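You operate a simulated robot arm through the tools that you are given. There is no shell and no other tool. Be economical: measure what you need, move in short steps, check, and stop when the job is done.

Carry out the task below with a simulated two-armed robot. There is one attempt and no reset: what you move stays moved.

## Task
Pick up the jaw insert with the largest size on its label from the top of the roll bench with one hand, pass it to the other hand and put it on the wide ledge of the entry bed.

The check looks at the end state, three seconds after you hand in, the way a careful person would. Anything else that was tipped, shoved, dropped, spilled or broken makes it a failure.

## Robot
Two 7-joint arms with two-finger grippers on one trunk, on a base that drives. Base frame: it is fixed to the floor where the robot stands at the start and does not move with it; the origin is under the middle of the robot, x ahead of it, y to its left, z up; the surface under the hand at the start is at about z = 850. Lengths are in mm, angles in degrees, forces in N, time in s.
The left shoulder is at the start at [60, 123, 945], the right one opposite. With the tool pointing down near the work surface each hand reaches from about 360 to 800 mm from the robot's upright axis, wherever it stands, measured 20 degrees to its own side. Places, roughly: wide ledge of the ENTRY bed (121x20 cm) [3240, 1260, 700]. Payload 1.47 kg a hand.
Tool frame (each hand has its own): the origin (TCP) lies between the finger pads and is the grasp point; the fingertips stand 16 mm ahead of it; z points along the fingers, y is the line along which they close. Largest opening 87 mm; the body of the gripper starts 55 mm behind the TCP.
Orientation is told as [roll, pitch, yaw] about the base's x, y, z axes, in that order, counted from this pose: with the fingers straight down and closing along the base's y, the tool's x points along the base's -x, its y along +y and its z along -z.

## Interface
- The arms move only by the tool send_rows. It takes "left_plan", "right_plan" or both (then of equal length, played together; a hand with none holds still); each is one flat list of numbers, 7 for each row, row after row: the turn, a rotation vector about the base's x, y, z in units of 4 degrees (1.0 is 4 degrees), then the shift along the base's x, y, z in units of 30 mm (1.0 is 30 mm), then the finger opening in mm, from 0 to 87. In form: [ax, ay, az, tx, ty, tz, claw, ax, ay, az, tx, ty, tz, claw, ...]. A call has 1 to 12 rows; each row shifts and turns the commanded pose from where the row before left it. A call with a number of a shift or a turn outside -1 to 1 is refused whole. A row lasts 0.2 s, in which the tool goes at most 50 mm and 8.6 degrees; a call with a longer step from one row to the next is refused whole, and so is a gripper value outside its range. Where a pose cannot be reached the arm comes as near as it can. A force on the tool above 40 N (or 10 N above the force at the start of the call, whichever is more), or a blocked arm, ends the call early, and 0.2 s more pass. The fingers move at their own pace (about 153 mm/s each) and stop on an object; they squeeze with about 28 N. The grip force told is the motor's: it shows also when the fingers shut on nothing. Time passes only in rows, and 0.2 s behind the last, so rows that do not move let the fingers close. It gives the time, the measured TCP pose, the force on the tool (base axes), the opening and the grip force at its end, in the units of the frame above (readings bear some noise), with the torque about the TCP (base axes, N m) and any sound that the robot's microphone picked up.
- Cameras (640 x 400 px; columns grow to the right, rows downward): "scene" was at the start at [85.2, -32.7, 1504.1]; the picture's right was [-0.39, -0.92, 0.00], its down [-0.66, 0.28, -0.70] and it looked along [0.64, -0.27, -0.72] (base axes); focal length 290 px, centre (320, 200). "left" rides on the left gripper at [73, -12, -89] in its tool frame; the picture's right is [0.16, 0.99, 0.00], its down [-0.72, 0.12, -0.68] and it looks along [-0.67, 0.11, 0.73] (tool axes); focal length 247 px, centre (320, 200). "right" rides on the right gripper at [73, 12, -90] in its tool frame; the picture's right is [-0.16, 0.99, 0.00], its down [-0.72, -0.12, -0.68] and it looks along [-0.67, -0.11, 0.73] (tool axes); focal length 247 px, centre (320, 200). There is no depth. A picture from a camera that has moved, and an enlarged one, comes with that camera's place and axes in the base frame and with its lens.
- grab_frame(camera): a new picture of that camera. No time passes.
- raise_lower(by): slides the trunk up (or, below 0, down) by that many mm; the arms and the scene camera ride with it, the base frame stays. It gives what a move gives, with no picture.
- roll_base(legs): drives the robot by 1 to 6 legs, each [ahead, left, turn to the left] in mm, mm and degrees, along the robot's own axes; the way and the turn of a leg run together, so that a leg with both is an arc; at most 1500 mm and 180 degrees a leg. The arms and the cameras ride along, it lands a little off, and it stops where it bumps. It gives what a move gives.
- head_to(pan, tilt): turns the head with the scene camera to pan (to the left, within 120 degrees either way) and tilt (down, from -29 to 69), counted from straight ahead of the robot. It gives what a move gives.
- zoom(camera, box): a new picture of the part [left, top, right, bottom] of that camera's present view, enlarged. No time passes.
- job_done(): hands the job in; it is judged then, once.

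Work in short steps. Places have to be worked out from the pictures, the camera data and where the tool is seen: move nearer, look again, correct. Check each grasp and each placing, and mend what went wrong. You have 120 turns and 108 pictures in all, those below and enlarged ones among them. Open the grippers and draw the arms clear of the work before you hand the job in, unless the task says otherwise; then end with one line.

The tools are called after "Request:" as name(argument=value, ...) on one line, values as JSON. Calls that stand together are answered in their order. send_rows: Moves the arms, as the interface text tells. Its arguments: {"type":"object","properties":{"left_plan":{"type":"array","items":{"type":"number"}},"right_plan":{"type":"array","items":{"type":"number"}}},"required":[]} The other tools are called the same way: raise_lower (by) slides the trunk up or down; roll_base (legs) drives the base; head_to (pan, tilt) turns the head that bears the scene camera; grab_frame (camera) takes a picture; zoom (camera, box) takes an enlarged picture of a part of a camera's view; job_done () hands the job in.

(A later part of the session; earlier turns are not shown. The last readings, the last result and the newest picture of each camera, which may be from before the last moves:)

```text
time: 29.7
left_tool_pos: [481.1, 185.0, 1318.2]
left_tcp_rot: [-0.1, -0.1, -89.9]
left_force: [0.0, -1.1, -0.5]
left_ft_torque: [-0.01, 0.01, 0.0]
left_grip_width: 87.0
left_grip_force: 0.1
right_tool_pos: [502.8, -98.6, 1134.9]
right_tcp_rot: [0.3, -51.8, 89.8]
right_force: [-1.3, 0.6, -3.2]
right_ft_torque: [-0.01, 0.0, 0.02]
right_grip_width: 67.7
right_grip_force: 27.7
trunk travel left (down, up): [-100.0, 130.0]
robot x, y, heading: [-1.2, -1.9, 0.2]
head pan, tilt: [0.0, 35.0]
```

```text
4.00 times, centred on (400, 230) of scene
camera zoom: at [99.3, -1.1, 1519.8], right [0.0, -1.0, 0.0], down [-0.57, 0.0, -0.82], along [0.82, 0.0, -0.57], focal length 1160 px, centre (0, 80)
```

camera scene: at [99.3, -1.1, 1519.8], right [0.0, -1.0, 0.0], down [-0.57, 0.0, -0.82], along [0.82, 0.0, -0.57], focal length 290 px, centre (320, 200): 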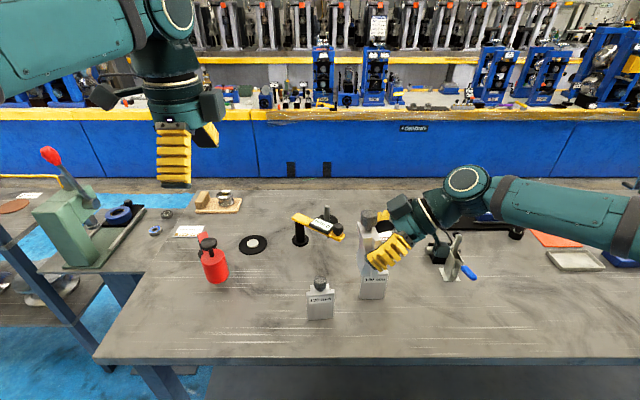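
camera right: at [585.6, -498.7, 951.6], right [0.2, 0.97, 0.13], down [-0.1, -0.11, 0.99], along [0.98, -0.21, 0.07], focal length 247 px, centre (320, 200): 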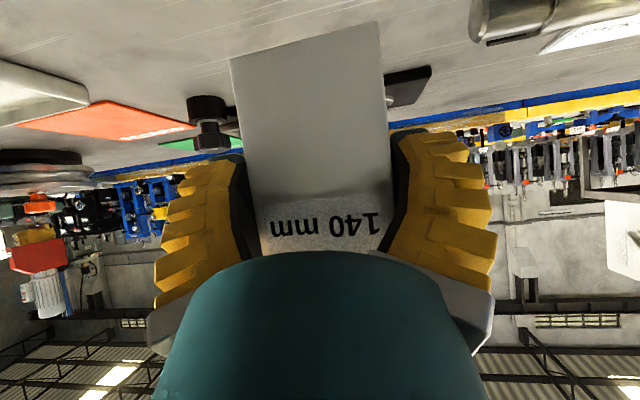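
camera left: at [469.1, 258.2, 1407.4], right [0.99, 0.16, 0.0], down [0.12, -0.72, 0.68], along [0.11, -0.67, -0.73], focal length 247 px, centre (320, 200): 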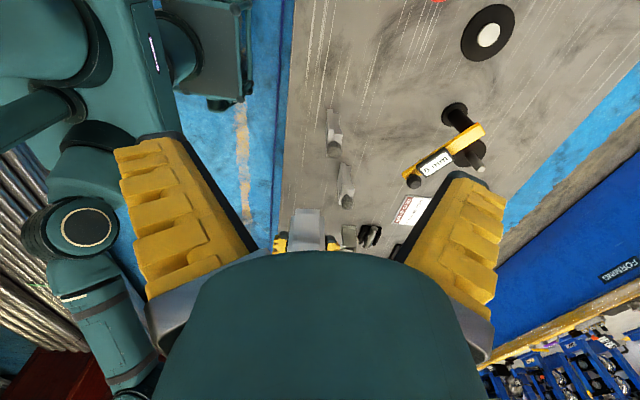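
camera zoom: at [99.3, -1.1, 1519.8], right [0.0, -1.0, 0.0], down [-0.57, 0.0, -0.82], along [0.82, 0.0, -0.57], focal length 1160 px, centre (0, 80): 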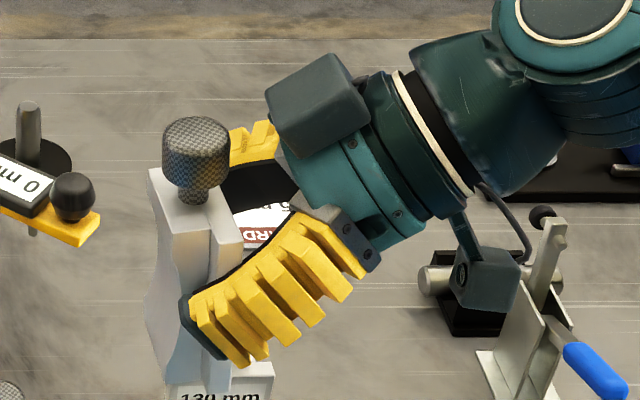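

Knob centre measured at about (502, −88, 1202), with ~15 mm gap to the right wrist's block. I bring the left hand above it.

Request:
send_rows(left_plan=[0, 0, 0, 0.07, -0.9, 0, 87, 0, 0, 0, 0.07, -0.9, 0, 87, 0, 0, 0, 0.07, -0.9, 0, 87, 0, 0, 0, 0.07, -0.9, 0, 87, 0, 0, 0, 0.07, -0.9, 0, 87, 0, 0, 0, 0.07, -0.9, 0, 87, 0, 0, 0, 0.07, -0.9, 0, 87, 0, 0, 0, 0.07, -0.9, 0, 87, 0, 0, 0, 0.07, -0.9, 0, 87, 0, 0, 0, 0.08, -0.93, 0, 87, 0, 0, 0, 0, 0, 0, 87])

Request:
grab_frame(camera="left")

Request:
grab_frame(camera="scene")

```text
time: 32.1
left_tool_pos: [503.8, -86.0, 1319.2]
left_tcp_rot: [0.0, -0.1, -89.8]
left_force: [-0.2, 0.8, -0.6]
left_ft_torque: [-0.03, 0.01, -0.01]
left_grip_width: 87.0
left_grip_force: 0.0
right_tool_pos: [501.8, -97.7, 1135.2]
right_tcp_rot: [0.3, -51.8, 89.9]
right_force: [-0.1, -0.3, -2.8]
right_ft_torque: [0.01, 0.01, 0.0]
right_grip_width: 68.0
right_grip_force: 27.9
trunk travel left (down, up): [-100.0, 130.0]
robot x, y, heading: [-0.2, 1.0, -0.0]
head pan, tilt: [0.0, 35.0]
```

```text
72 pictures are left
camera left: at [490.8, -12.3, 1408.0], right [0.99, 0.16, 0.0], down [0.12, -0.72, 0.68], along [0.11, -0.67, -0.73], focal length 247 px, centre (320, 200)
```

left: 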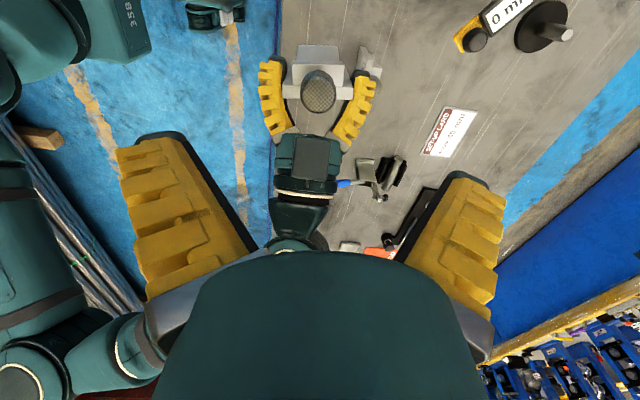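

```text
71 pictures are left
camera scene: at [99.0, -0.3, 1519.9], right [0.0, -1.0, 0.0], down [-0.57, 0.0, -0.82], along [0.82, 0.0, -0.57], focal length 290 px, centre (320, 200)
```

scene: 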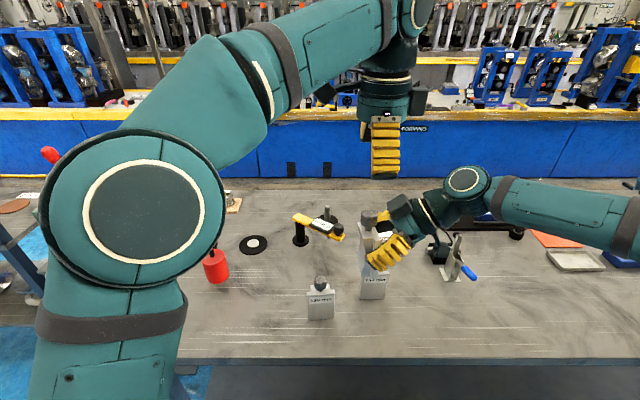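

Knob by the left camera: about (501, −83), scene said −88; the hand at (503.8, −86) is right above. I descend part way, then check.

Request:
send_rows(left_plan=[0, 0, 0, -0.06, 0, -0.6, 87, 0, 0, 0, 0, 0, -0.6, 87, 0, 0, 0, 0, 0, -0.6, 87, 0, 0, 0, 0, 0, -0.5, 87])

Request:
zoom(camera="scene", box=[320, 150, 480, 250])

Request:
grab_frame(camera="left")

```text
time: 33.1
left_tool_pos: [501.7, -86.2, 1250.1]
left_tcp_rot: [0.0, -0.1, -90.1]
left_force: [0.3, 0.7, 0.6]
left_ft_torque: [0.0, -0.02, 0.0]
left_grip_width: 86.7
left_grip_force: 0.0
right_tool_pos: [501.4, -98.1, 1134.9]
right_tcp_rot: [0.4, -51.8, 89.8]
right_force: [-0.8, -0.4, -3.9]
right_ft_torque: [-0.02, 0.02, -0.02]
right_grip_width: 67.3
right_grip_force: 28.0
trunk travel left (down, up): [-100.0, 130.0]
robot x, y, heading: [-1.3, -2.4, -0.1]
head pan, tilt: [0.0, 35.0]
```

```text
4.00 times, centred on (400, 200) of scene
camera zoom: at [99.4, -1.1, 1519.8], right [0.0, -1.0, 0.0], down [-0.57, 0.0, -0.82], along [0.82, 0.0, -0.57], focal length 1160 px, centre (0, 200)
```

zoom: 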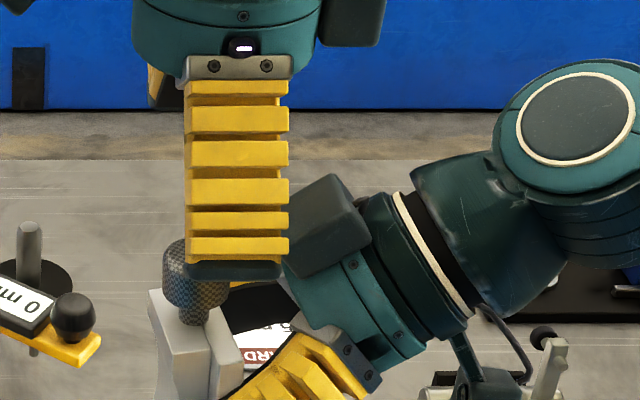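

```text
69 pictures are left
camera left: at [489.1, -12.4, 1339.3], right [0.99, 0.16, 0.0], down [0.12, -0.72, 0.68], along [0.11, -0.67, -0.73], focal length 247 px, centre (320, 200)
```

left: 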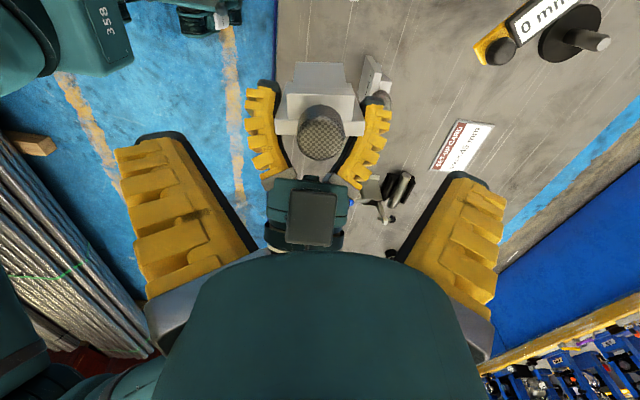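

The visible finger shows the scene estimate is biased ~6 mm; the knob is at y≈−82. I shift +4 mm in y and descend to z≈1207.

Request:
send_rows(left_plan=[0, 0, 0, 0, 0.14, -0.3, 87, 0, 0, 0, 0, 0, -0.4, 87, 0, 0, 0, 0, 0, -0.4, 87, 0, 0, 0, 0, 0, -0.3, 87])

Request:
zoom(camera="scene", box=[320, 150, 480, 250])

Request:
grab_frame(camera="left")

```text
time: 34.1
left_tool_pos: [500.6, -81.6, 1208.1]
left_tcp_rot: [0.1, -0.2, -90.0]
left_force: [-0.2, 0.1, 0.0]
left_ft_torque: [-0.01, 0.03, 0.0]
left_grip_width: 86.8
left_grip_force: 0.1
right_tool_pos: [502.5, -97.7, 1133.9]
right_tcp_rot: [0.4, -51.7, 89.8]
right_force: [-0.1, 0.3, -3.4]
right_ft_torque: [0.01, 0.03, 0.03]
right_grip_width: 67.5
right_grip_force: 27.4
trunk travel left (down, up): [-100.0, 130.0]
robot x, y, heading: [0.7, -0.3, -0.2]
head pan, tilt: [0.0, 35.0]
```

```text
4.00 times, centred on (400, 200) of scene
camera zoom: at [99.3, -1.1, 1519.9], right [0.0, -1.0, 0.0], down [-0.57, 0.0, -0.82], along [0.82, 0.0, -0.57], focal length 1160 px, centre (0, 200)
```

zoom: 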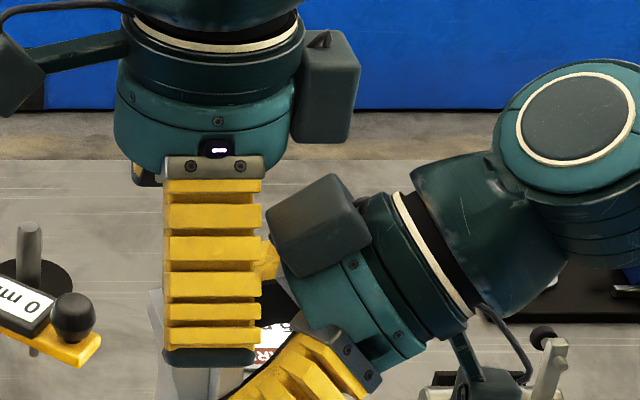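

```text
67 pictures are left
camera left: at [488.6, -8.0, 1297.0], right [0.99, 0.16, 0.0], down [0.12, -0.72, 0.68], along [0.11, -0.67, -0.73], focal length 247 px, centre (320, 200)
```

left: 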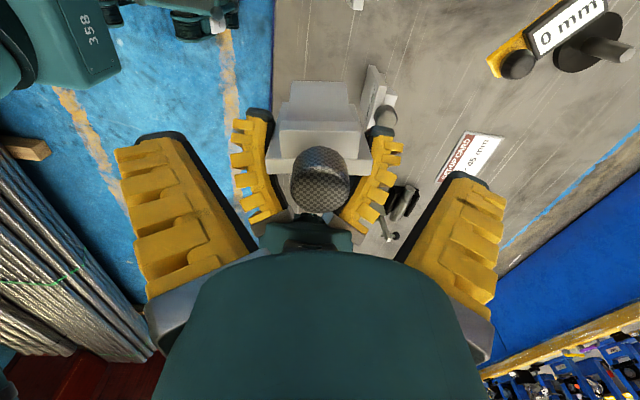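

The knob sits exactly at the left TCP (320,180 vs projected 320,187). I close the left fingers.

Request:
send_rows(left_plan=[0, 0, 0, 0, 0, 0, 60, 0, 0, 0, 0, 0, 0, 40, 0, 0, 0, 0, 0, 0, 20, 0, 0, 0, 0, 0, 0, 15, 0, 0, 0, 0, 0, 0, 15])

Request:
grab_frame(camera="left")

```text
time: 35.3
left_tool_pos: [500.8, -82.8, 1208.3]
left_tcp_rot: [0.1, -0.1, -90.0]
left_force: [3.0, -1.1, 4.8]
left_ft_torque: [-0.44, 0.0, 0.01]
left_grip_width: 22.6
left_grip_force: 28.3
right_tool_pos: [502.4, -99.0, 1134.2]
right_tcp_rot: [0.4, -51.9, 89.9]
right_force: [-2.6, 1.7, -8.3]
right_ft_torque: [0.19, -0.27, 0.05]
right_grip_width: 67.4
right_grip_force: 28.0
trunk travel left (down, up): [-100.0, 130.0]
robot x, y, heading: [0.4, -1.4, 0.3]
head pan, tilt: [0.0, 35.0]
```

```text
66 pictures are left
camera left: at [488.5, -8.0, 1297.4], right [0.99, 0.16, 0.0], down [0.12, -0.72, 0.68], along [0.11, -0.67, -0.73], focal length 247 px, centre (320, 200)
```

left: 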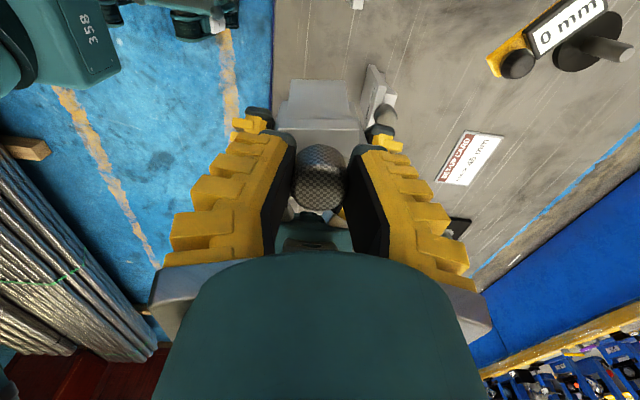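

Left holds the knob (22.6 mm, 28 N). I open the right fingers slowly and check that the left keeps it.

Request:
send_rows(right_plan=[0, 0, 0, 0, 0, 0, 72, 0, 0, 0, 0, 0, 0, 76, 0, 0, 0, 0, 0, 0, 87, 0, 0, 0, 0, 0, 0, 87])

Request:
grab_frame(camera="right")

Request:
zoom(camera="scene", box=[320, 160, 480, 260])

```text
time: 36.3
left_tool_pos: [500.8, -81.5, 1207.3]
left_tcp_rot: [-0.1, -0.2, -90.0]
left_force: [-0.1, -0.6, -0.2]
left_ft_torque: [0.01, 0.01, 0.01]
left_grip_width: 20.2
left_grip_force: 27.8
right_tool_pos: [502.6, -99.4, 1134.6]
right_tcp_rot: [0.3, -51.9, 89.8]
right_force: [-0.6, -0.1, 0.1]
right_ft_torque: [-0.01, 0.02, -0.02]
right_grip_width: 86.9
right_grip_force: 0.0
trunk travel left (down, up): [-100.0, 130.0]
robot x, y, heading: [2.5, -2.1, -0.0]
head pan, tilt: [0.0, 35.0]
```

```text
65 pictures are left
camera right: at [490.4, -214.7, 1131.5], right [-0.99, 0.1, 0.13], down [0.12, -0.09, 0.99], along [0.11, 0.99, 0.07], focal length 247 px, centre (320, 200)
```

right: 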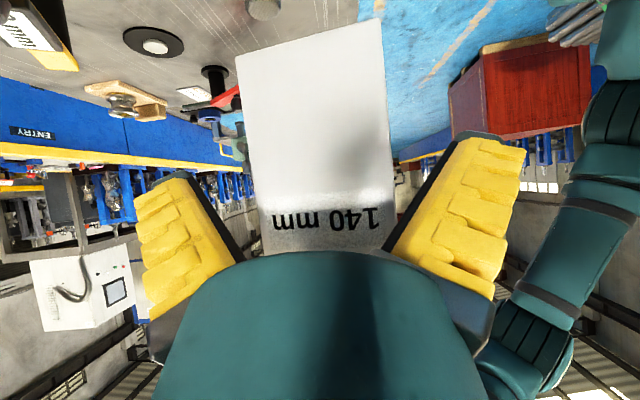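

```text
4.00 times, centred on (400, 210) of scene
camera zoom: at [99.2, -1.0, 1519.9], right [0.0, -1.0, 0.0], down [-0.57, 0.0, -0.82], along [0.82, 0.0, -0.57], focal length 1160 px, centre (0, 160)
```

zoom: 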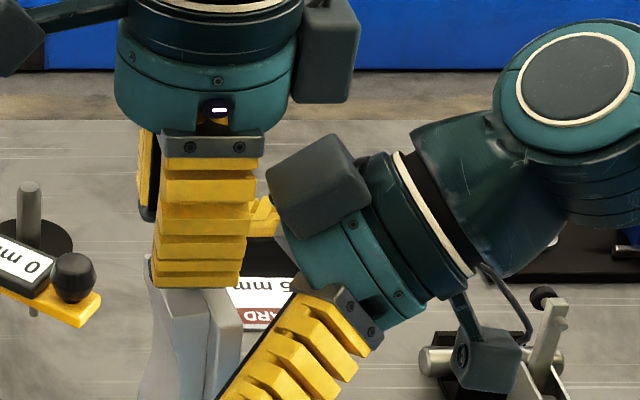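

Left's force shows no weight, which is suspicious; I hold a moment and look again.

Request:
send_rows(left_plan=[0, 0, 0, 0, 0, 0, 10, 0, 0, 0, 0, 0, 0, 10])

Request:
grab_frame(camera="left")

Request:
zoom(camera="scene", box=[330, 180, 430, 260])

```text
time: 36.9
left_tool_pos: [501.2, -81.8, 1208.1]
left_tcp_rot: [0.0, 0.0, -90.0]
left_force: [-0.3, -0.8, 0.0]
left_ft_torque: [0.04, -0.02, 0.02]
left_grip_width: 20.0
left_grip_force: 28.1
right_tool_pos: [502.7, -99.0, 1134.5]
right_tcp_rot: [0.3, -51.8, 89.8]
right_force: [0.4, -0.3, 1.0]
right_ft_torque: [-0.03, 0.0, -0.01]
right_grip_width: 87.1
right_grip_force: 0.1
trunk travel left (down, up): [-100.0, 130.0]
robot x, y, heading: [4.7, 0.9, 0.1]
head pan, tilt: [0.0, 35.0]
```

```text
63 pictures are left
camera left: at [488.5, -8.0, 1297.1], right [0.99, 0.16, 0.0], down [0.12, -0.72, 0.68], along [0.11, -0.67, -0.73], focal length 247 px, centre (320, 200)
```

left: 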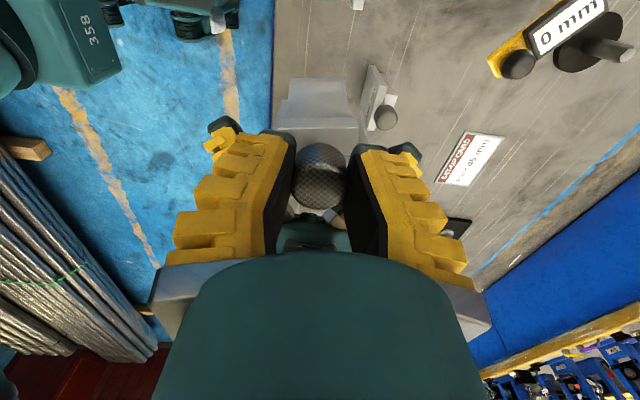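

```text
5.00 times, centred on (380, 220) of scene
camera zoom: at [99.2, -1.0, 1519.9], right [0.0, -1.0, 0.0], down [-0.57, 0.0, -0.82], along [0.82, 0.0, -0.57], focal length 1450 px, centre (20, 100)
```

zoom: 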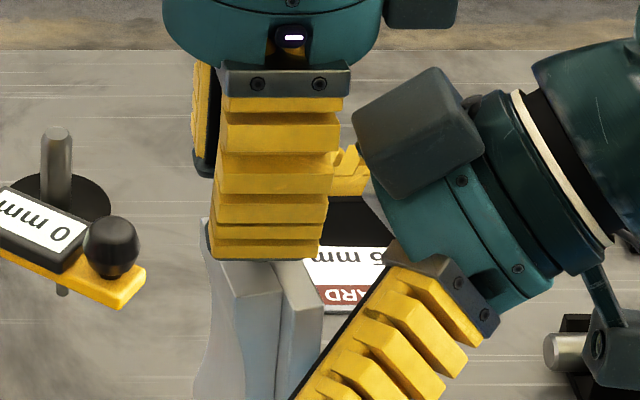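

The insert hasn't moved. I raise the left hand by 6 mm to see whether it carries the weight.

Request:
send_rows(left_plan=[0, 0, 0, 0, 0, 0.1, 10, 0, 0, 0, 0, 0, 0.1, 10, 0, 0, 0, 0, 0, 0, 10])

Request:
grab_frame(camera="right")

Request:
zoom(camera="scene", box=[330, 180, 430, 260])

```text
time: 37.7
left_tool_pos: [499.8, -81.1, 1214.6]
left_tcp_rot: [0.0, -0.1, -90.1]
left_force: [0.6, 0.2, -2.8]
left_ft_torque: [0.03, 0.0, 0.03]
left_grip_width: 20.1
left_grip_force: 27.7
right_tool_pos: [502.4, -99.1, 1134.7]
right_tcp_rot: [0.4, -51.8, 89.8]
right_force: [0.1, 0.2, -0.5]
right_ft_torque: [0.0, -0.02, -0.02]
right_grip_width: 87.0
right_grip_force: 0.0
trunk travel left (down, up): [-100.0, 130.0]
robot x, y, heading: [0.7, 2.0, 0.2]
head pan, tilt: [0.0, 35.0]
```

```text
61 pictures are left
camera right: at [490.5, -214.7, 1131.5], right [-0.99, 0.1, 0.13], down [0.12, -0.09, 0.99], along [0.11, 0.99, 0.07], focal length 247 px, centre (320, 200)
```

right: 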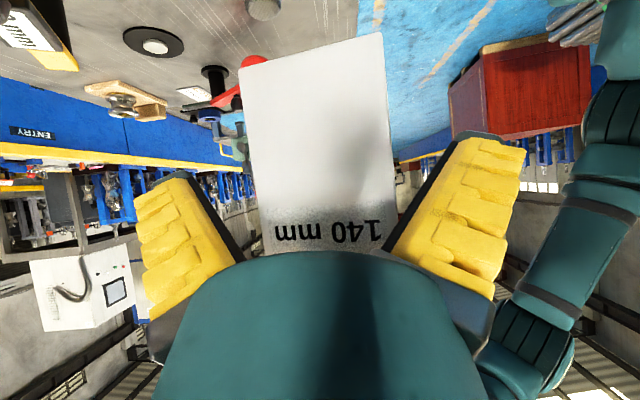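

```text
5.00 times, centred on (380, 220) of scene
camera zoom: at [99.2, -1.0, 1519.9], right [0.0, -1.0, 0.0], down [-0.57, 0.0, -0.82], along [0.82, 0.0, -0.57], focal length 1450 px, centre (20, 100)
```

zoom: 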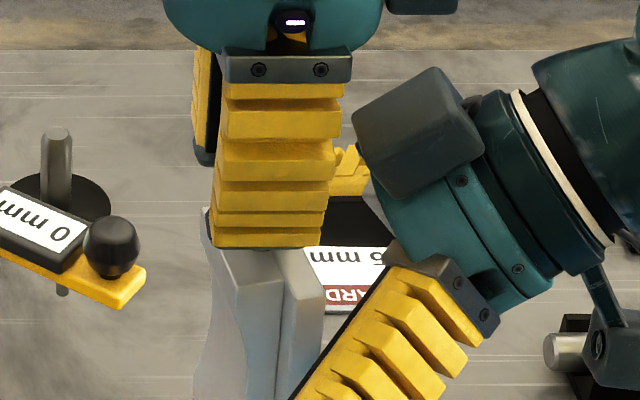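

Left now carries the full weight (−2.8 N). I withdraw the right hand straight back in −y.

Request:
send_rows(right_plan=[0, 0, 0, 0, -0.3, 0, 87, 0, 0, 0, 0, -0.6, 0, 87, 0, 0, 0, 0, -0.9, 0, 87, 0, 0, 0, 0, -0.9, 0, 87, 0, 0, 0, 0, -0.9, 0, 87, 0, 0, 0, 0, -0.9, 0, 87, 0, 0, 0, 0, -0.9, 0, 87, 0, 0, 0, 0, -0.9, 0, 87])

Request:
grab_frame(camera="scene")

Request:
grab_frame(camera="right")

```text
time: 39.5
left_tool_pos: [500.6, -81.5, 1213.4]
left_tcp_rot: [0.0, 0.0, -90.0]
left_force: [-0.3, -0.6, -2.8]
left_ft_torque: [0.04, 0.04, 0.0]
left_grip_width: 20.0
left_grip_force: 28.0
right_tool_pos: [502.4, -287.3, 1132.2]
right_tcp_rot: [0.3, -51.8, 89.8]
right_force: [-0.3, -0.3, -0.6]
right_ft_torque: [-0.01, -0.01, -0.02]
right_grip_width: 87.1
right_grip_force: 0.0
trunk travel left (down, up): [-100.0, 130.0]
robot x, y, heading: [0.8, -1.9, -0.1]
head pan, tilt: [0.0, 35.0]
```

```text
59 pictures are left
camera scene: at [99.2, -1.5, 1519.9], right [0.0, -1.0, 0.0], down [-0.57, 0.0, -0.82], along [0.82, 0.0, -0.57], focal length 290 px, centre (320, 200)
```

scene: 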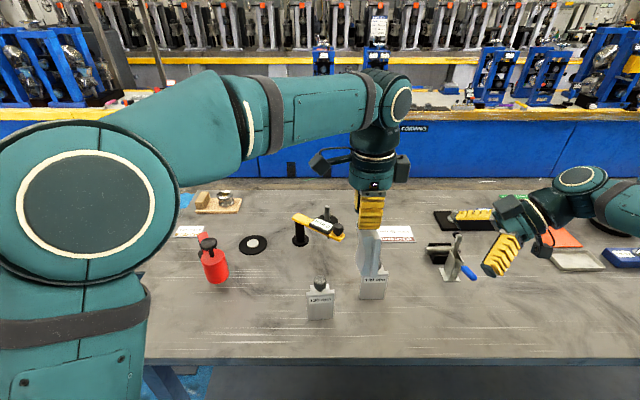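

```text
58 pictures are left
camera right: at [490.4, -403.8, 1130.0], right [-0.99, 0.1, 0.13], down [0.12, -0.09, 0.99], along [0.11, 0.99, 0.07], focal length 247 px, centre (320, 200)
```

right: 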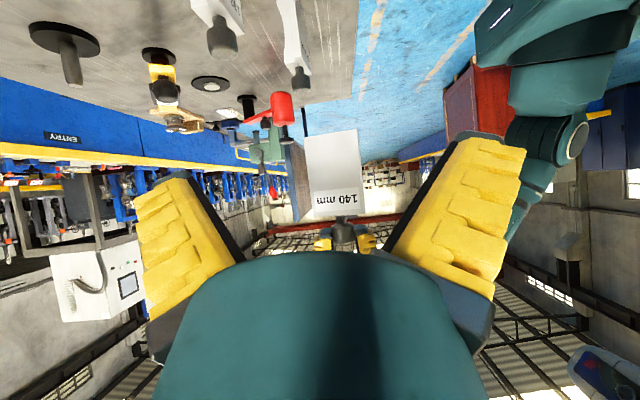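

Hand-over succeeded. I fold both arms into a compact carrying pose (un-yaw both wrists, pull in).

Request:
send_rows(left_plan=[0, 0, 1, -0.1, 0.6, 0, 10, 0, 0, 1, -0.1, 0.6, 0, 10, 0, 0, 1, -0.1, 0.6, 0, 10, 0, 0, 1, -0.1, 0.6, 0, 10, 0, 0, 1, -0.1, 0.6, 0, 10, 0, 0, 1, -0.1, 0.6, 0, 10, 0, 0, 1, -0.1, 0.6, 0, 10, 0, 0, 1, -0.1, 0.6, 0, 10, 0, 0, 1, -0.1, 0.6, 0, 10, 0, 0, 1, -0.1, 0.6, 0, 10, 0, 0, 1, -0.1, 0, 0, 10, 0, 0, 1, -0.1, 0, 0, 10], right_plan=[0, 0, -1, -0.1, 0, 0, 87, 0, 0, -1, -0.1, 0, 0, 87, 0, 0, -1, -0.1, 0, 0, 87, 0, 0, -1, -0.1, 0, 0, 87, 0, 0, -1, -0.1, 0, 0, 87, 0, 0, -1, -0.1, 0, 0, 87, 0, 0, -1, -0.1, 0, 0, 87, 0, 0, -1, -0.1, 0, 0, 87, 0, 0, -1, -0.1, 0, 0, 87, 0, 0, -1, -0.1, 0, 0, 87, 0, 0, -1, -0.1, 0, 0, 87, 0, 0, -1, -0.1, 0, 0, 87])

Request:
send_rows(left_plan=[0, 0, 1, -0.15, 0, 0, 10, 0, 0, 1, -0.15, 0, 0, 10, 0, 0, 1, -0.15, 0, 0, 10, 0, 0, 1, -0.15, 0, 0, 10, 0, 0, 1, -0.15, 0, 0, 10, 0, 0, 1, -0.15, 0, 0, 10, 0, 0, 1, -0.15, 0, 0, 10, 0, 0, 1, -0.15, 0, 0, 10, 0, 0, 1, -0.15, 0, 0, 10, 0, 0, 1, -0.15, 0, 0, 10, 0, 0, 0.5, 0, 0, 0, 10], right_plan=[0, 0, -1, -0.1, 0, 0, 87, 0, 0, -1, -0.1, 0, 0, 87, 0, 0, -1, -0.1, 0, 0, 87, 0, 0, -1, -0.1, 0, 0, 87, 0, 0, -1, -0.1, 0, 0, 87, 0, 0, -1, -0.1, 0, 0, 87, 0, 0, -1, -0.1, 0, 0, 87, 0, 0, -1, -0.1, 0, 0, 87, 0, 0, -1, -0.1, 0, 0, 87, 0, 0, -1, -0.1, 0, 0, 87, 0, 0, -0.5, 0, 0, 0, 87])

Request:
grab_frame(camera="scene")

```text
time: 42.1
left_tool_pos: [463.5, 97.7, 1213.9]
left_tcp_rot: [0.0, -0.1, -41.9]
left_force: [-0.3, 0.2, -3.6]
left_ft_torque: [-0.01, 0.04, 0.03]
left_grip_width: 19.4
left_grip_force: 27.8
right_tool_pos: [465.9, -287.5, 1135.0]
right_tcp_rot: [0.3, -51.9, 41.9]
right_force: [-0.2, -0.3, -0.4]
right_ft_torque: [0.02, -0.01, -0.04]
right_grip_width: 87.1
right_grip_force: 0.1
trunk travel left (down, up): [-100.0, 130.0]
robot x, y, heading: [-2.0, 0.6, -0.1]
head pan, tilt: [0.0, 35.0]
```

```text
time: 44.5
left_tool_pos: [419.9, 99.4, 1213.1]
left_tcp_rot: [0.1, 0.0, 0.1]
left_force: [0.2, 1.3, -2.7]
left_ft_torque: [-0.01, 0.0, -0.01]
left_grip_width: 19.2
left_grip_force: 27.7
right_tool_pos: [436.4, -286.3, 1131.7]
right_tcp_rot: [0.8, -50.0, 7.1]
right_force: [0.4, 0.1, -0.9]
right_ft_torque: [0.0, 0.01, -0.03]
right_grip_width: 86.9
right_grip_force: 0.0
right hand out of reach, approached as far as the arm can: row 6, 8
trunk travel left (down, up): [-100.0, 130.0]
robot x, y, heading: [3.6, 1.8, -0.0]
head pan, tilt: [0.0, 35.0]
```

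```text
57 pictures are left
camera scene: at [99.4, -0.9, 1519.8], right [0.0, -1.0, 0.0], down [-0.57, 0.0, -0.82], along [0.82, 0.0, -0.57], focal length 290 px, centre (320, 200)
```

scene: 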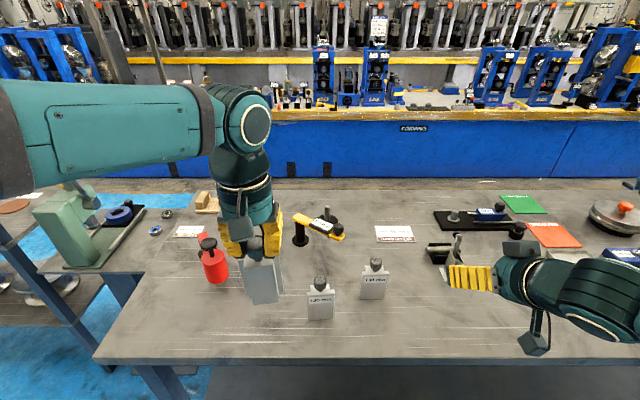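

The grip width has crept from 20.0 to 19.2 mm; I check the grip closely for slip.

Request:
zoom(camera="left", box=[220, 100, 420, 260])

Request:
zoom(camera="scene", box=[200, 180, 320, 310])

```text
2.50 times, centred on (320, 180) of left
camera zoom: at [345.8, 87.2, 1303.1], right [-0.16, 0.99, 0.0], down [0.72, 0.12, 0.68], along [0.67, 0.11, -0.73], focal length 617 px, centre (320, 250)
```

zoom: 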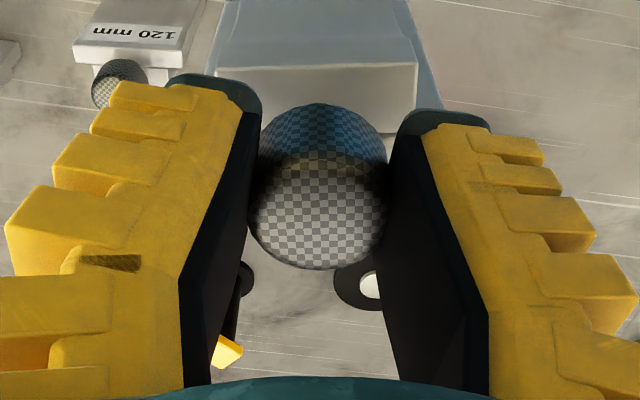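

```text
3.08 times, centred on (260, 245) of scene
camera zoom: at [99.4, -0.9, 1519.8], right [0.0, -1.0, 0.0], down [-0.57, 0.0, -0.82], along [0.82, 0.0, -0.57], focal length 892 px, centre (505, 62)
```

zoom: 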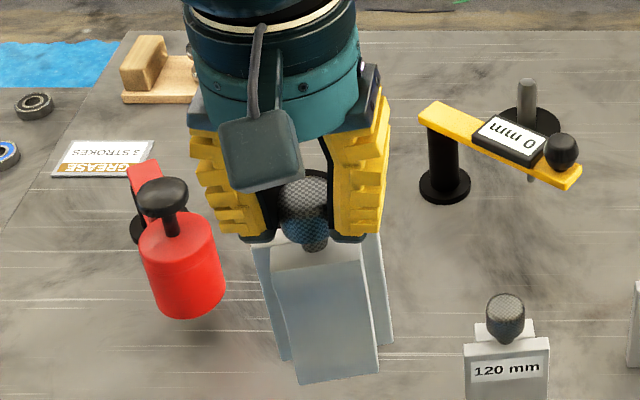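

The fingertips reach below the knob and hold it well. I back away from the bench and look at both routes.

Request:
roll_base(legs=[[-350, 0, 0]])

Request:
head_to(pan=50, tilt=20)

Request:
grab_frame(camera="scene")

Request:
head_to(pan=-50, tilt=20)

Request:
grab_frame(camera="scene")

```text
time: 46.7
left_tool_pos: [77.5, 96.3, 1214.6]
left_tcp_rot: [0.1, -0.1, -0.5]
left_force: [-0.6, 0.3, -3.6]
left_ft_torque: [0.01, -0.01, -0.02]
left_grip_width: 18.8
left_grip_force: 28.2
right_tool_pos: [93.6, -288.4, 1132.0]
right_tcp_rot: [0.9, -50.1, 6.7]
right_force: [0.0, -0.3, 0.5]
right_ft_torque: [0.0, -0.01, -0.01]
right_grip_width: 87.1
right_grip_force: 0.0
trunk travel left (down, up): [-100.0, 130.0]
robot x, y, heading: [-341.0, 5.6, -0.4]
head pan, tilt: [0.0, 35.0]
```

```text
time: 47.9
left_tool_pos: [77.8, 95.9, 1213.0]
left_tcp_rot: [-0.1, -0.1, -0.5]
left_force: [0.0, 0.8, -3.2]
left_ft_torque: [0.01, 0.0, 0.0]
left_grip_width: 19.0
left_grip_force: 28.3
right_tool_pos: [93.9, -287.9, 1132.1]
right_tcp_rot: [0.8, -50.1, 6.7]
right_force: [0.4, 0.3, 0.7]
right_ft_torque: [0.02, -0.01, 0.02]
right_grip_width: 87.0
right_grip_force: 0.1
trunk travel left (down, up): [-100.0, 130.0]
robot x, y, heading: [-338.4, 0.8, -0.3]
head pan, tilt: [50.0, 20.0]
```

```text
54 pictures are left
camera scene: at [-270.2, 71.1, 1543.7], right [0.76, -0.65, 0.0], down [-0.22, -0.26, -0.94], along [0.61, 0.71, -0.34], focal length 290 px, centre (320, 200)
```

scene: 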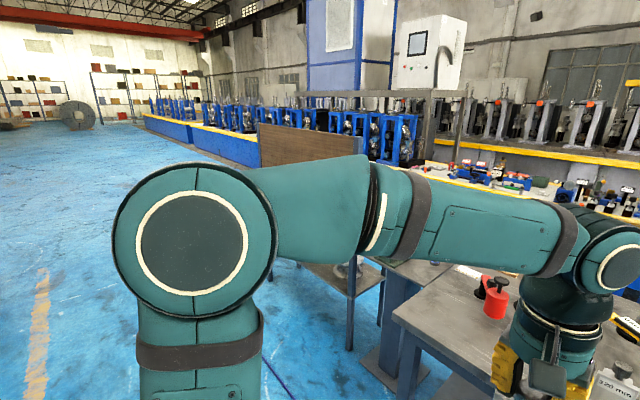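

```text
time: 49.7
left_tool_pos: [79.0, 96.2, 1213.8]
left_tcp_rot: [0.0, -0.1, -0.3]
left_force: [0.2, 0.2, -4.1]
left_ft_torque: [0.01, 0.0, 0.05]
left_grip_width: 19.1
left_grip_force: 27.6
right_tool_pos: [93.7, -287.8, 1131.1]
right_tcp_rot: [0.8, -50.0, 6.7]
right_force: [0.1, 0.1, -0.2]
right_ft_torque: [0.03, 0.04, -0.03]
right_grip_width: 87.2
right_grip_force: 0.1
trunk travel left (down, up): [-100.0, 130.0]
robot x, y, heading: [-340.7, 3.4, -0.4]
head pan, tilt: [-50.0, 20.0]
```

```text
53 pictures are left
camera scene: at [-271.3, -71.5, 1543.7], right [-0.77, -0.64, 0.0], down [-0.22, 0.26, -0.94], along [0.6, -0.72, -0.34], focal length 290 px, centre (320, 200)
```

scene: 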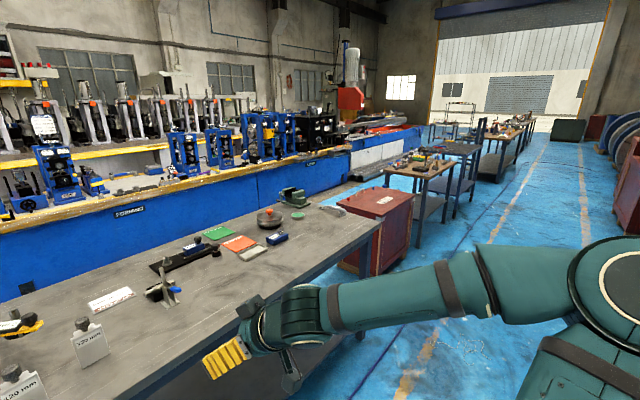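

The left way round (past the rack with the panel) looks open; on the right a cart stands against the bench. I strafe left and look again.

Request:
roll_base(legs=[[0, 900, 0], [150, 900, 0]])

Request:
head_to(pan=0, tilt=25)

Request:
grab_frame(camera="scene")

Request:
head_to(pan=60, tilt=25)

Request:
grab_frame(camera="scene")

```text
time: 65.9
left_tool_pos: [252.3, 1905.0, 1213.1]
left_tcp_rot: [0.0, -0.1, -0.9]
left_force: [-0.5, 1.1, -3.4]
left_ft_torque: [-0.03, 0.02, 0.01]
left_grip_width: 18.5
left_grip_force: 28.1
right_tool_pos: [264.8, 1519.5, 1132.5]
right_tcp_rot: [0.8, -50.0, 6.2]
right_force: [-0.1, -0.1, 0.7]
right_ft_torque: [-0.01, 0.05, -0.02]
right_grip_width: 86.9
right_grip_force: 0.0
trunk travel left (down, up): [-100.0, 130.0]
robot x, y, heading: [-170.3, 1811.5, -0.5]
head pan, tilt: [-50.0, 20.0]
```

```text
time: 67.1
left_tool_pos: [251.8, 1905.0, 1213.3]
left_tcp_rot: [-0.1, -0.1, -0.8]
left_force: [-0.3, 0.8, -3.5]
left_ft_torque: [-0.03, 0.03, -0.02]
left_grip_width: 18.4
left_grip_force: 28.1
right_tool_pos: [263.6, 1519.7, 1131.4]
right_tcp_rot: [0.8, -50.0, 6.2]
right_force: [0.2, -0.1, 0.9]
right_ft_torque: [0.0, 0.0, -0.04]
right_grip_width: 87.0
right_grip_force: 0.0
trunk travel left (down, up): [-100.0, 130.0]
robot x, y, heading: [-173.2, 1809.6, -1.0]
head pan, tilt: [0.0, 25.0]
```

```text
52 pictures are left
camera scene: at [-65.9, 1809.4, 1535.6], right [-0.02, -1.0, 0.0], down [-0.42, 0.01, -0.91], along [0.91, -0.02, -0.42], focal length 290 px, centre (320, 200)
```

scene: 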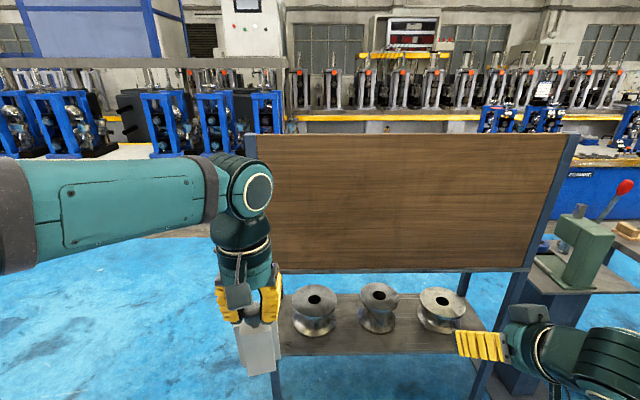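

```text
time: 68.4
left_tool_pos: [252.6, 1904.0, 1214.1]
left_tcp_rot: [0.0, 0.0, -0.9]
left_force: [-0.8, -0.6, -2.2]
left_ft_torque: [0.02, 0.0, 0.03]
left_grip_width: 18.4
left_grip_force: 27.9
right_tool_pos: [263.5, 1519.2, 1132.0]
right_tcp_rot: [0.8, -50.0, 6.2]
right_force: [-0.3, -0.7, -0.5]
right_ft_torque: [0.0, 0.02, 0.01]
right_grip_width: 87.3
right_grip_force: 0.1
trunk travel left (down, up): [-100.0, 130.0]
robot x, y, heading: [-171.8, 1812.0, -1.3]
head pan, tilt: [60.0, 25.0]
```

```text
51 pictures are left
camera scene: at [-110.7, 1890.0, 1535.6], right [0.86, -0.51, 0.0], down [-0.22, -0.36, -0.91], along [0.47, 0.78, -0.42], focal length 290 px, centre (320, 200)
```

scene: 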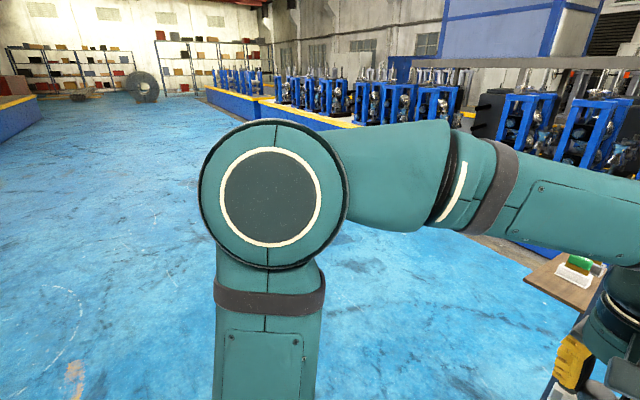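

The grip width keeps creeping (18.4). I compare the same grip view.

Request:
zoom(camera="left", box=[220, 100, 420, 260])

```text
2.50 times, centred on (320, 180) of left
camera zoom: at [178.0, 1893.8, 1303.0], right [-0.14, 0.99, 0.0], down [0.72, 0.11, 0.68], along [0.67, 0.1, -0.73], focal length 617 px, centre (320, 250)
```

zoom: 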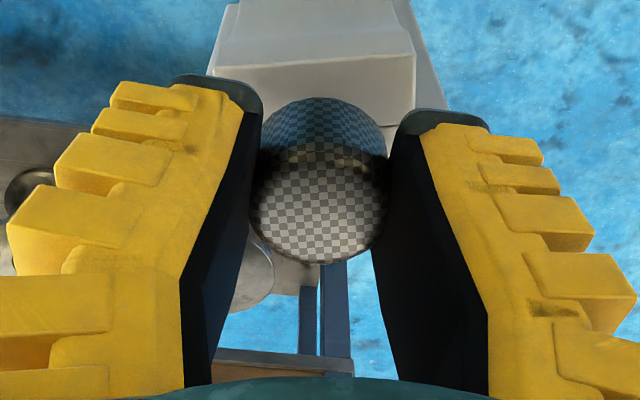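

Only ~1 mm of creep; the knob is still well inside the pads. I strafe further left to clear the rack, then look forward.

Request:
roll_base(legs=[[0, 1200, 0]])

Request:
head_to(pan=-15, tilt=25)

Request:
grab_frame(camera="scene")

```text
time: 79.2
left_tool_pos: [276.6, 3103.2, 1214.1]
left_tcp_rot: [0.0, -0.2, -1.3]
left_force: [-0.5, -0.8, -3.1]
left_ft_torque: [-0.01, 0.02, -0.01]
left_grip_width: 18.2
left_grip_force: 28.6
right_tool_pos: [286.6, 2719.0, 1131.9]
right_tcp_rot: [0.8, -50.0, 5.8]
right_force: [-0.1, -0.3, 0.1]
right_ft_torque: [0.01, 0.0, -0.01]
right_grip_width: 86.9
right_grip_force: 0.1
trunk travel left (down, up): [-100.0, 130.0]
robot x, y, heading: [-145.6, 3018.1, -1.0]
head pan, tilt: [60.0, 25.0]
```

```text
time: 80.7
left_tool_pos: [276.3, 3103.4, 1213.7]
left_tcp_rot: [0.0, -0.1, -1.3]
left_force: [1.0, -0.4, -3.8]
left_ft_torque: [0.02, 0.02, 0.01]
left_grip_width: 17.9
left_grip_force: 28.5
right_tool_pos: [286.7, 2719.5, 1130.6]
right_tcp_rot: [0.8, -50.0, 5.7]
right_force: [0.2, 0.3, -1.1]
right_ft_torque: [-0.02, -0.01, -0.01]
right_grip_width: 86.9
right_grip_force: 0.0
trunk travel left (down, up): [-100.0, 130.0]
robot x, y, heading: [-144.1, 3016.9, -1.2]
head pan, tilt: [-15.0, 25.0]
```

```text
49 pictures are left
camera scene: at [-45.9, 2988.2, 1535.6], right [-0.28, -0.96, 0.0], down [-0.41, 0.12, -0.91], along [0.87, -0.25, -0.42], focal length 290 px, centre (320, 200)
```

scene: 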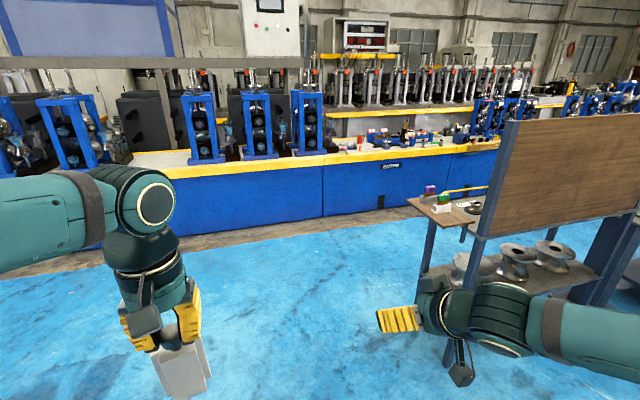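

Clear floor ahead to the bed (front at x≈2700); rack reaches back to x≈1500. I drive forward to x≈2020, then strafe right part way.

Request:
roll_base(legs=[[1400, 0, 1], [730, 0, 0], [0, -800, 0]])

Request:
head_to(pan=-30, tilt=30)

Request:
grab_frame(camera="scene")

```text
time: 98.1
left_tool_pos: [2383.3, 2300.0, 1213.2]
left_tcp_rot: [-0.1, -0.1, -0.5]
left_force: [0.0, 0.7, -3.7]
left_ft_torque: [0.0, 0.05, 0.0]
left_grip_width: 18.2
left_grip_force: 27.6
right_tool_pos: [2398.4, 1914.6, 1131.9]
right_tcp_rot: [0.9, -49.9, 6.4]
right_force: [-0.2, -0.3, -0.3]
right_ft_torque: [-0.04, 0.04, -0.01]
right_grip_width: 87.0
right_grip_force: 0.2
trunk travel left (down, up): [-100.0, 130.0]
robot x, y, heading: [1961.1, 2209.1, -0.7]
head pan, tilt: [-15.0, 25.0]
```

```text
time: 98.9
left_tool_pos: [2383.6, 2299.2, 1214.8]
left_tcp_rot: [0.0, -0.1, -0.4]
left_force: [-0.7, 0.1, -2.3]
left_ft_torque: [-0.01, 0.02, 0.0]
left_grip_width: 18.1
left_grip_force: 27.7
right_tool_pos: [2398.0, 1914.0, 1131.1]
right_tcp_rot: [0.8, -50.0, 6.5]
right_force: [0.7, 1.4, -0.2]
right_ft_torque: [0.02, 0.01, 0.03]
right_grip_width: 87.0
right_grip_force: 0.1
trunk travel left (down, up): [-100.0, 130.0]
robot x, y, heading: [1964.4, 2202.1, -0.6]
head pan, tilt: [-30.0, 30.0]
```

```text
48 pictures are left
camera scene: at [2052.0, 2158.0, 1527.7], right [-0.51, -0.86, 0.0], down [-0.43, 0.25, -0.87], along [0.75, -0.44, -0.5], focal length 290 px, centre (320, 200)
```

scene: 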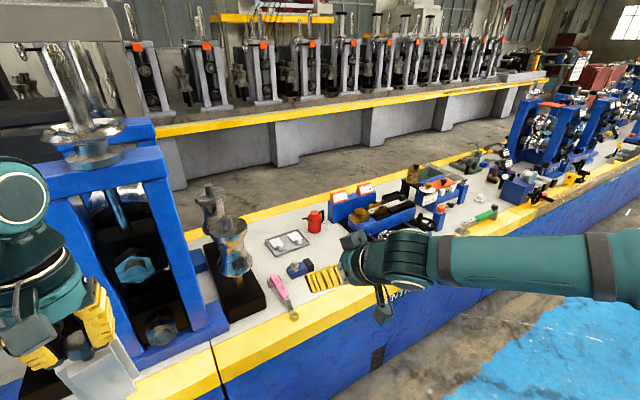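

The bed spans x≈2673–3330; the ledge point lies on its rear strip, behind the clutter. I move in front of it and raise the trunk for a better look.

Request:
roll_base(legs=[[0, -900, 0.6]])

Request:
raise_lower(by=125)

Request:
head_to(pan=0, tilt=38)

Request:
grab_frame(camera="scene")

```text
time: 107.2
left_tool_pos: [2372.8, 1386.7, 1212.6]
left_tcp_rot: [-0.1, -0.1, -0.6]
left_force: [0.6, -0.5, -3.9]
left_ft_torque: [-0.04, 0.02, 0.01]
left_grip_width: 18.5
left_grip_force: 27.7
right_tool_pos: [2387.6, 1002.2, 1131.8]
right_tcp_rot: [0.8, -50.0, 6.3]
right_force: [-0.5, -0.7, 0.4]
right_ft_torque: [-0.01, 0.01, -0.03]
right_grip_width: 87.0
right_grip_force: 0.1
trunk travel left (down, up): [-100.0, 130.0]
robot x, y, heading: [1950.8, 1290.8, -0.5]
head pan, tilt: [-30.0, 30.0]
```

```text
time: 108.8
left_tool_pos: [2372.8, 1385.1, 1340.1]
left_tcp_rot: [0.1, -0.1, -0.5]
left_force: [0.9, 0.4, -3.1]
left_ft_torque: [0.04, 0.01, -0.01]
left_grip_width: 18.2
left_grip_force: 28.1
right_tool_pos: [2386.6, 1001.1, 1256.5]
right_tcp_rot: [0.8, -50.0, 6.4]
right_force: [0.2, 0.8, 0.0]
right_ft_torque: [-0.02, 0.01, -0.03]
right_grip_width: 87.2
right_grip_force: 0.1
trunk travel left (down, up): [-225.0, 5.0]
robot x, y, heading: [1953.6, 1292.9, -0.8]
head pan, tilt: [-30.0, 30.0]
```

```text
time: 109.7
left_tool_pos: [2373.9, 1387.0, 1338.7]
left_tcp_rot: [0.0, -0.1, -0.5]
left_force: [0.9, 0.0, -4.5]
left_ft_torque: [0.01, 0.04, -0.02]
left_grip_width: 17.9
left_grip_force: 28.5
right_tool_pos: [2387.3, 1002.6, 1256.5]
right_tcp_rot: [0.8, -49.9, 6.5]
right_force: [-0.4, 0.1, -0.5]
right_ft_torque: [0.01, -0.02, 0.01]
right_grip_width: 87.1
right_grip_force: 0.1
trunk travel left (down, up): [-225.0, 5.0]
robot x, y, heading: [1954.3, 1291.6, -0.7]
head pan, tilt: [0.0, 38.0]
```

```text
47 pictures are left
camera scene: at [2050.2, 1290.7, 1640.3], right [-0.01, -1.0, 0.0], down [-0.62, 0.01, -0.79], along [0.79, -0.01, -0.62], focal length 290 px, centre (320, 200)
```

scene: 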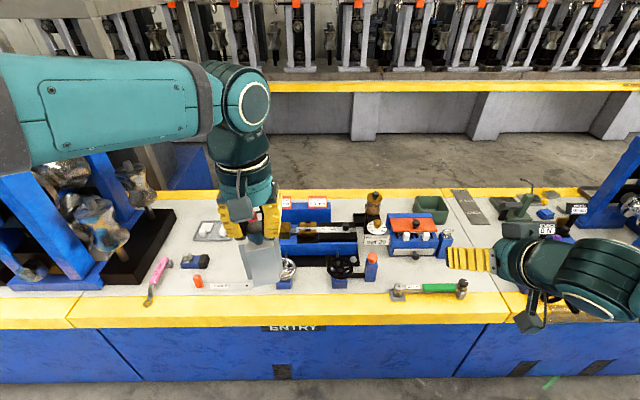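

Request:
zoom(camera="scene", box=[120, 170, 520, 330])

```text
1.60 times, centred on (320, 250) of scene
camera zoom: at [2050.2, 1290.7, 1640.3], right [-0.01, -1.0, 0.0], down [-0.62, 0.01, -0.79], along [0.79, -0.01, -0.62], focal length 464 px, centre (320, 120)
```

zoom: 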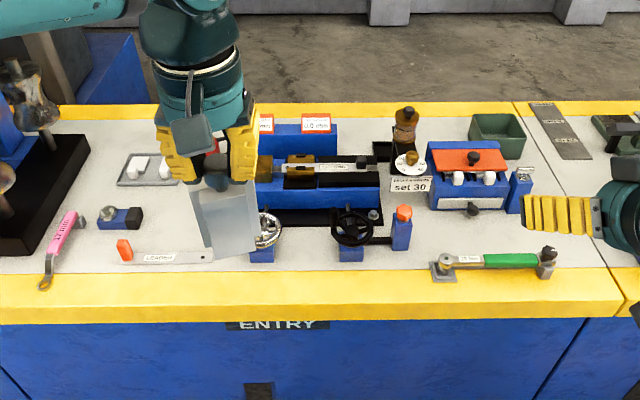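

The rear strip (x≈3140–3340) is free between the card box and the green bin, around y≈1130. It's far to reach, so I plan to set the insert briefly on the empty front yellow band and regrip it with a forward-tilted hand. I drive nearer.

Request:
roll_base(legs=[[0, -230, 0.7], [240, 0, 0]])

Request:
head_to(pan=0, tilt=50)

Request:
grab_frame(camera="scene")

Request:
grab_frame(camera="left")

```text
time: 113.7
left_tool_pos: [2605.4, 1163.4, 1338.0]
left_tcp_rot: [-0.1, 0.0, 0.1]
left_force: [0.4, 1.0, -3.0]
left_ft_torque: [0.05, 0.06, 0.0]
left_grip_width: 18.0
left_grip_force: 28.0
right_tool_pos: [2625.3, 776.7, 1255.9]
right_tcp_rot: [0.8, -50.1, 7.2]
right_force: [0.8, -0.5, -0.3]
right_ft_torque: [-0.02, -0.02, 0.01]
right_grip_width: 87.1
right_grip_force: 0.0
trunk travel left (down, up): [-225.0, 5.0]
robot x, y, heading: [2183.7, 1065.7, 0.0]
head pan, tilt: [0.0, 38.0]
```

```text
time: 114.5
left_tool_pos: [2606.2, 1162.5, 1338.8]
left_tcp_rot: [-0.1, -0.1, 0.2]
left_force: [-0.8, -0.2, -2.8]
left_ft_torque: [0.02, 0.03, 0.01]
left_grip_width: 18.3
left_grip_force: 27.7
right_tool_pos: [2625.3, 777.9, 1256.8]
right_tcp_rot: [0.7, -50.0, 7.2]
right_force: [-0.7, -0.9, 0.4]
right_ft_torque: [0.0, 0.02, 0.03]
right_grip_width: 86.8
right_grip_force: 0.0
trunk travel left (down, up): [-225.0, 5.0]
robot x, y, heading: [2186.9, 1061.7, -0.0]
head pan, tilt: [0.0, 50.0]
```

```text
45 pictures are left
camera scene: at [2275.0, 1062.0, 1623.2], right [0.0, -1.0, 0.0], down [-0.77, 0.0, -0.64], along [0.64, 0.0, -0.77], focal length 290 px, centre (320, 200)
```

scene: 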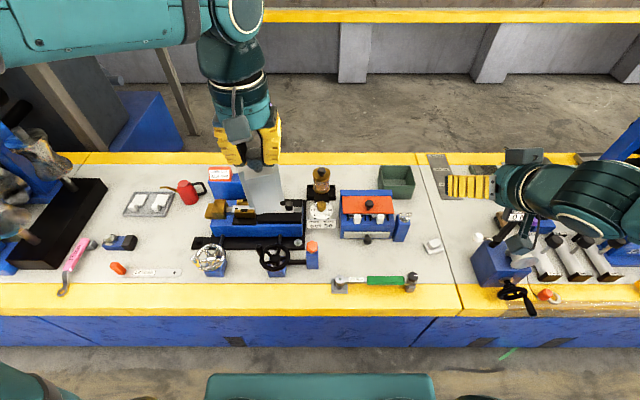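

```text
44 pictures are left
camera left: at [2532.5, 1150.7, 1428.1], right [-0.16, 0.99, 0.0], down [0.72, 0.12, 0.68], along [0.67, 0.11, -0.73], focal length 247 px, centre (320, 200)
```

left: 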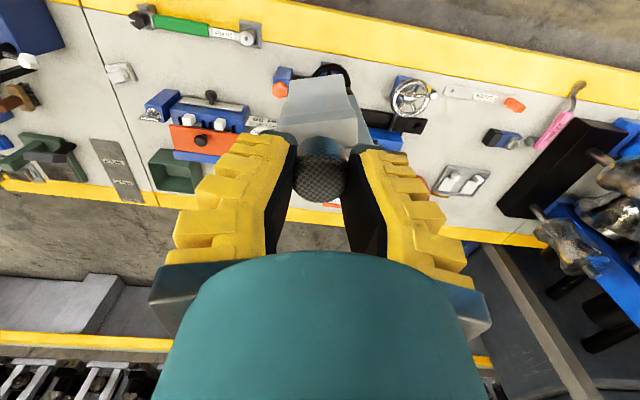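

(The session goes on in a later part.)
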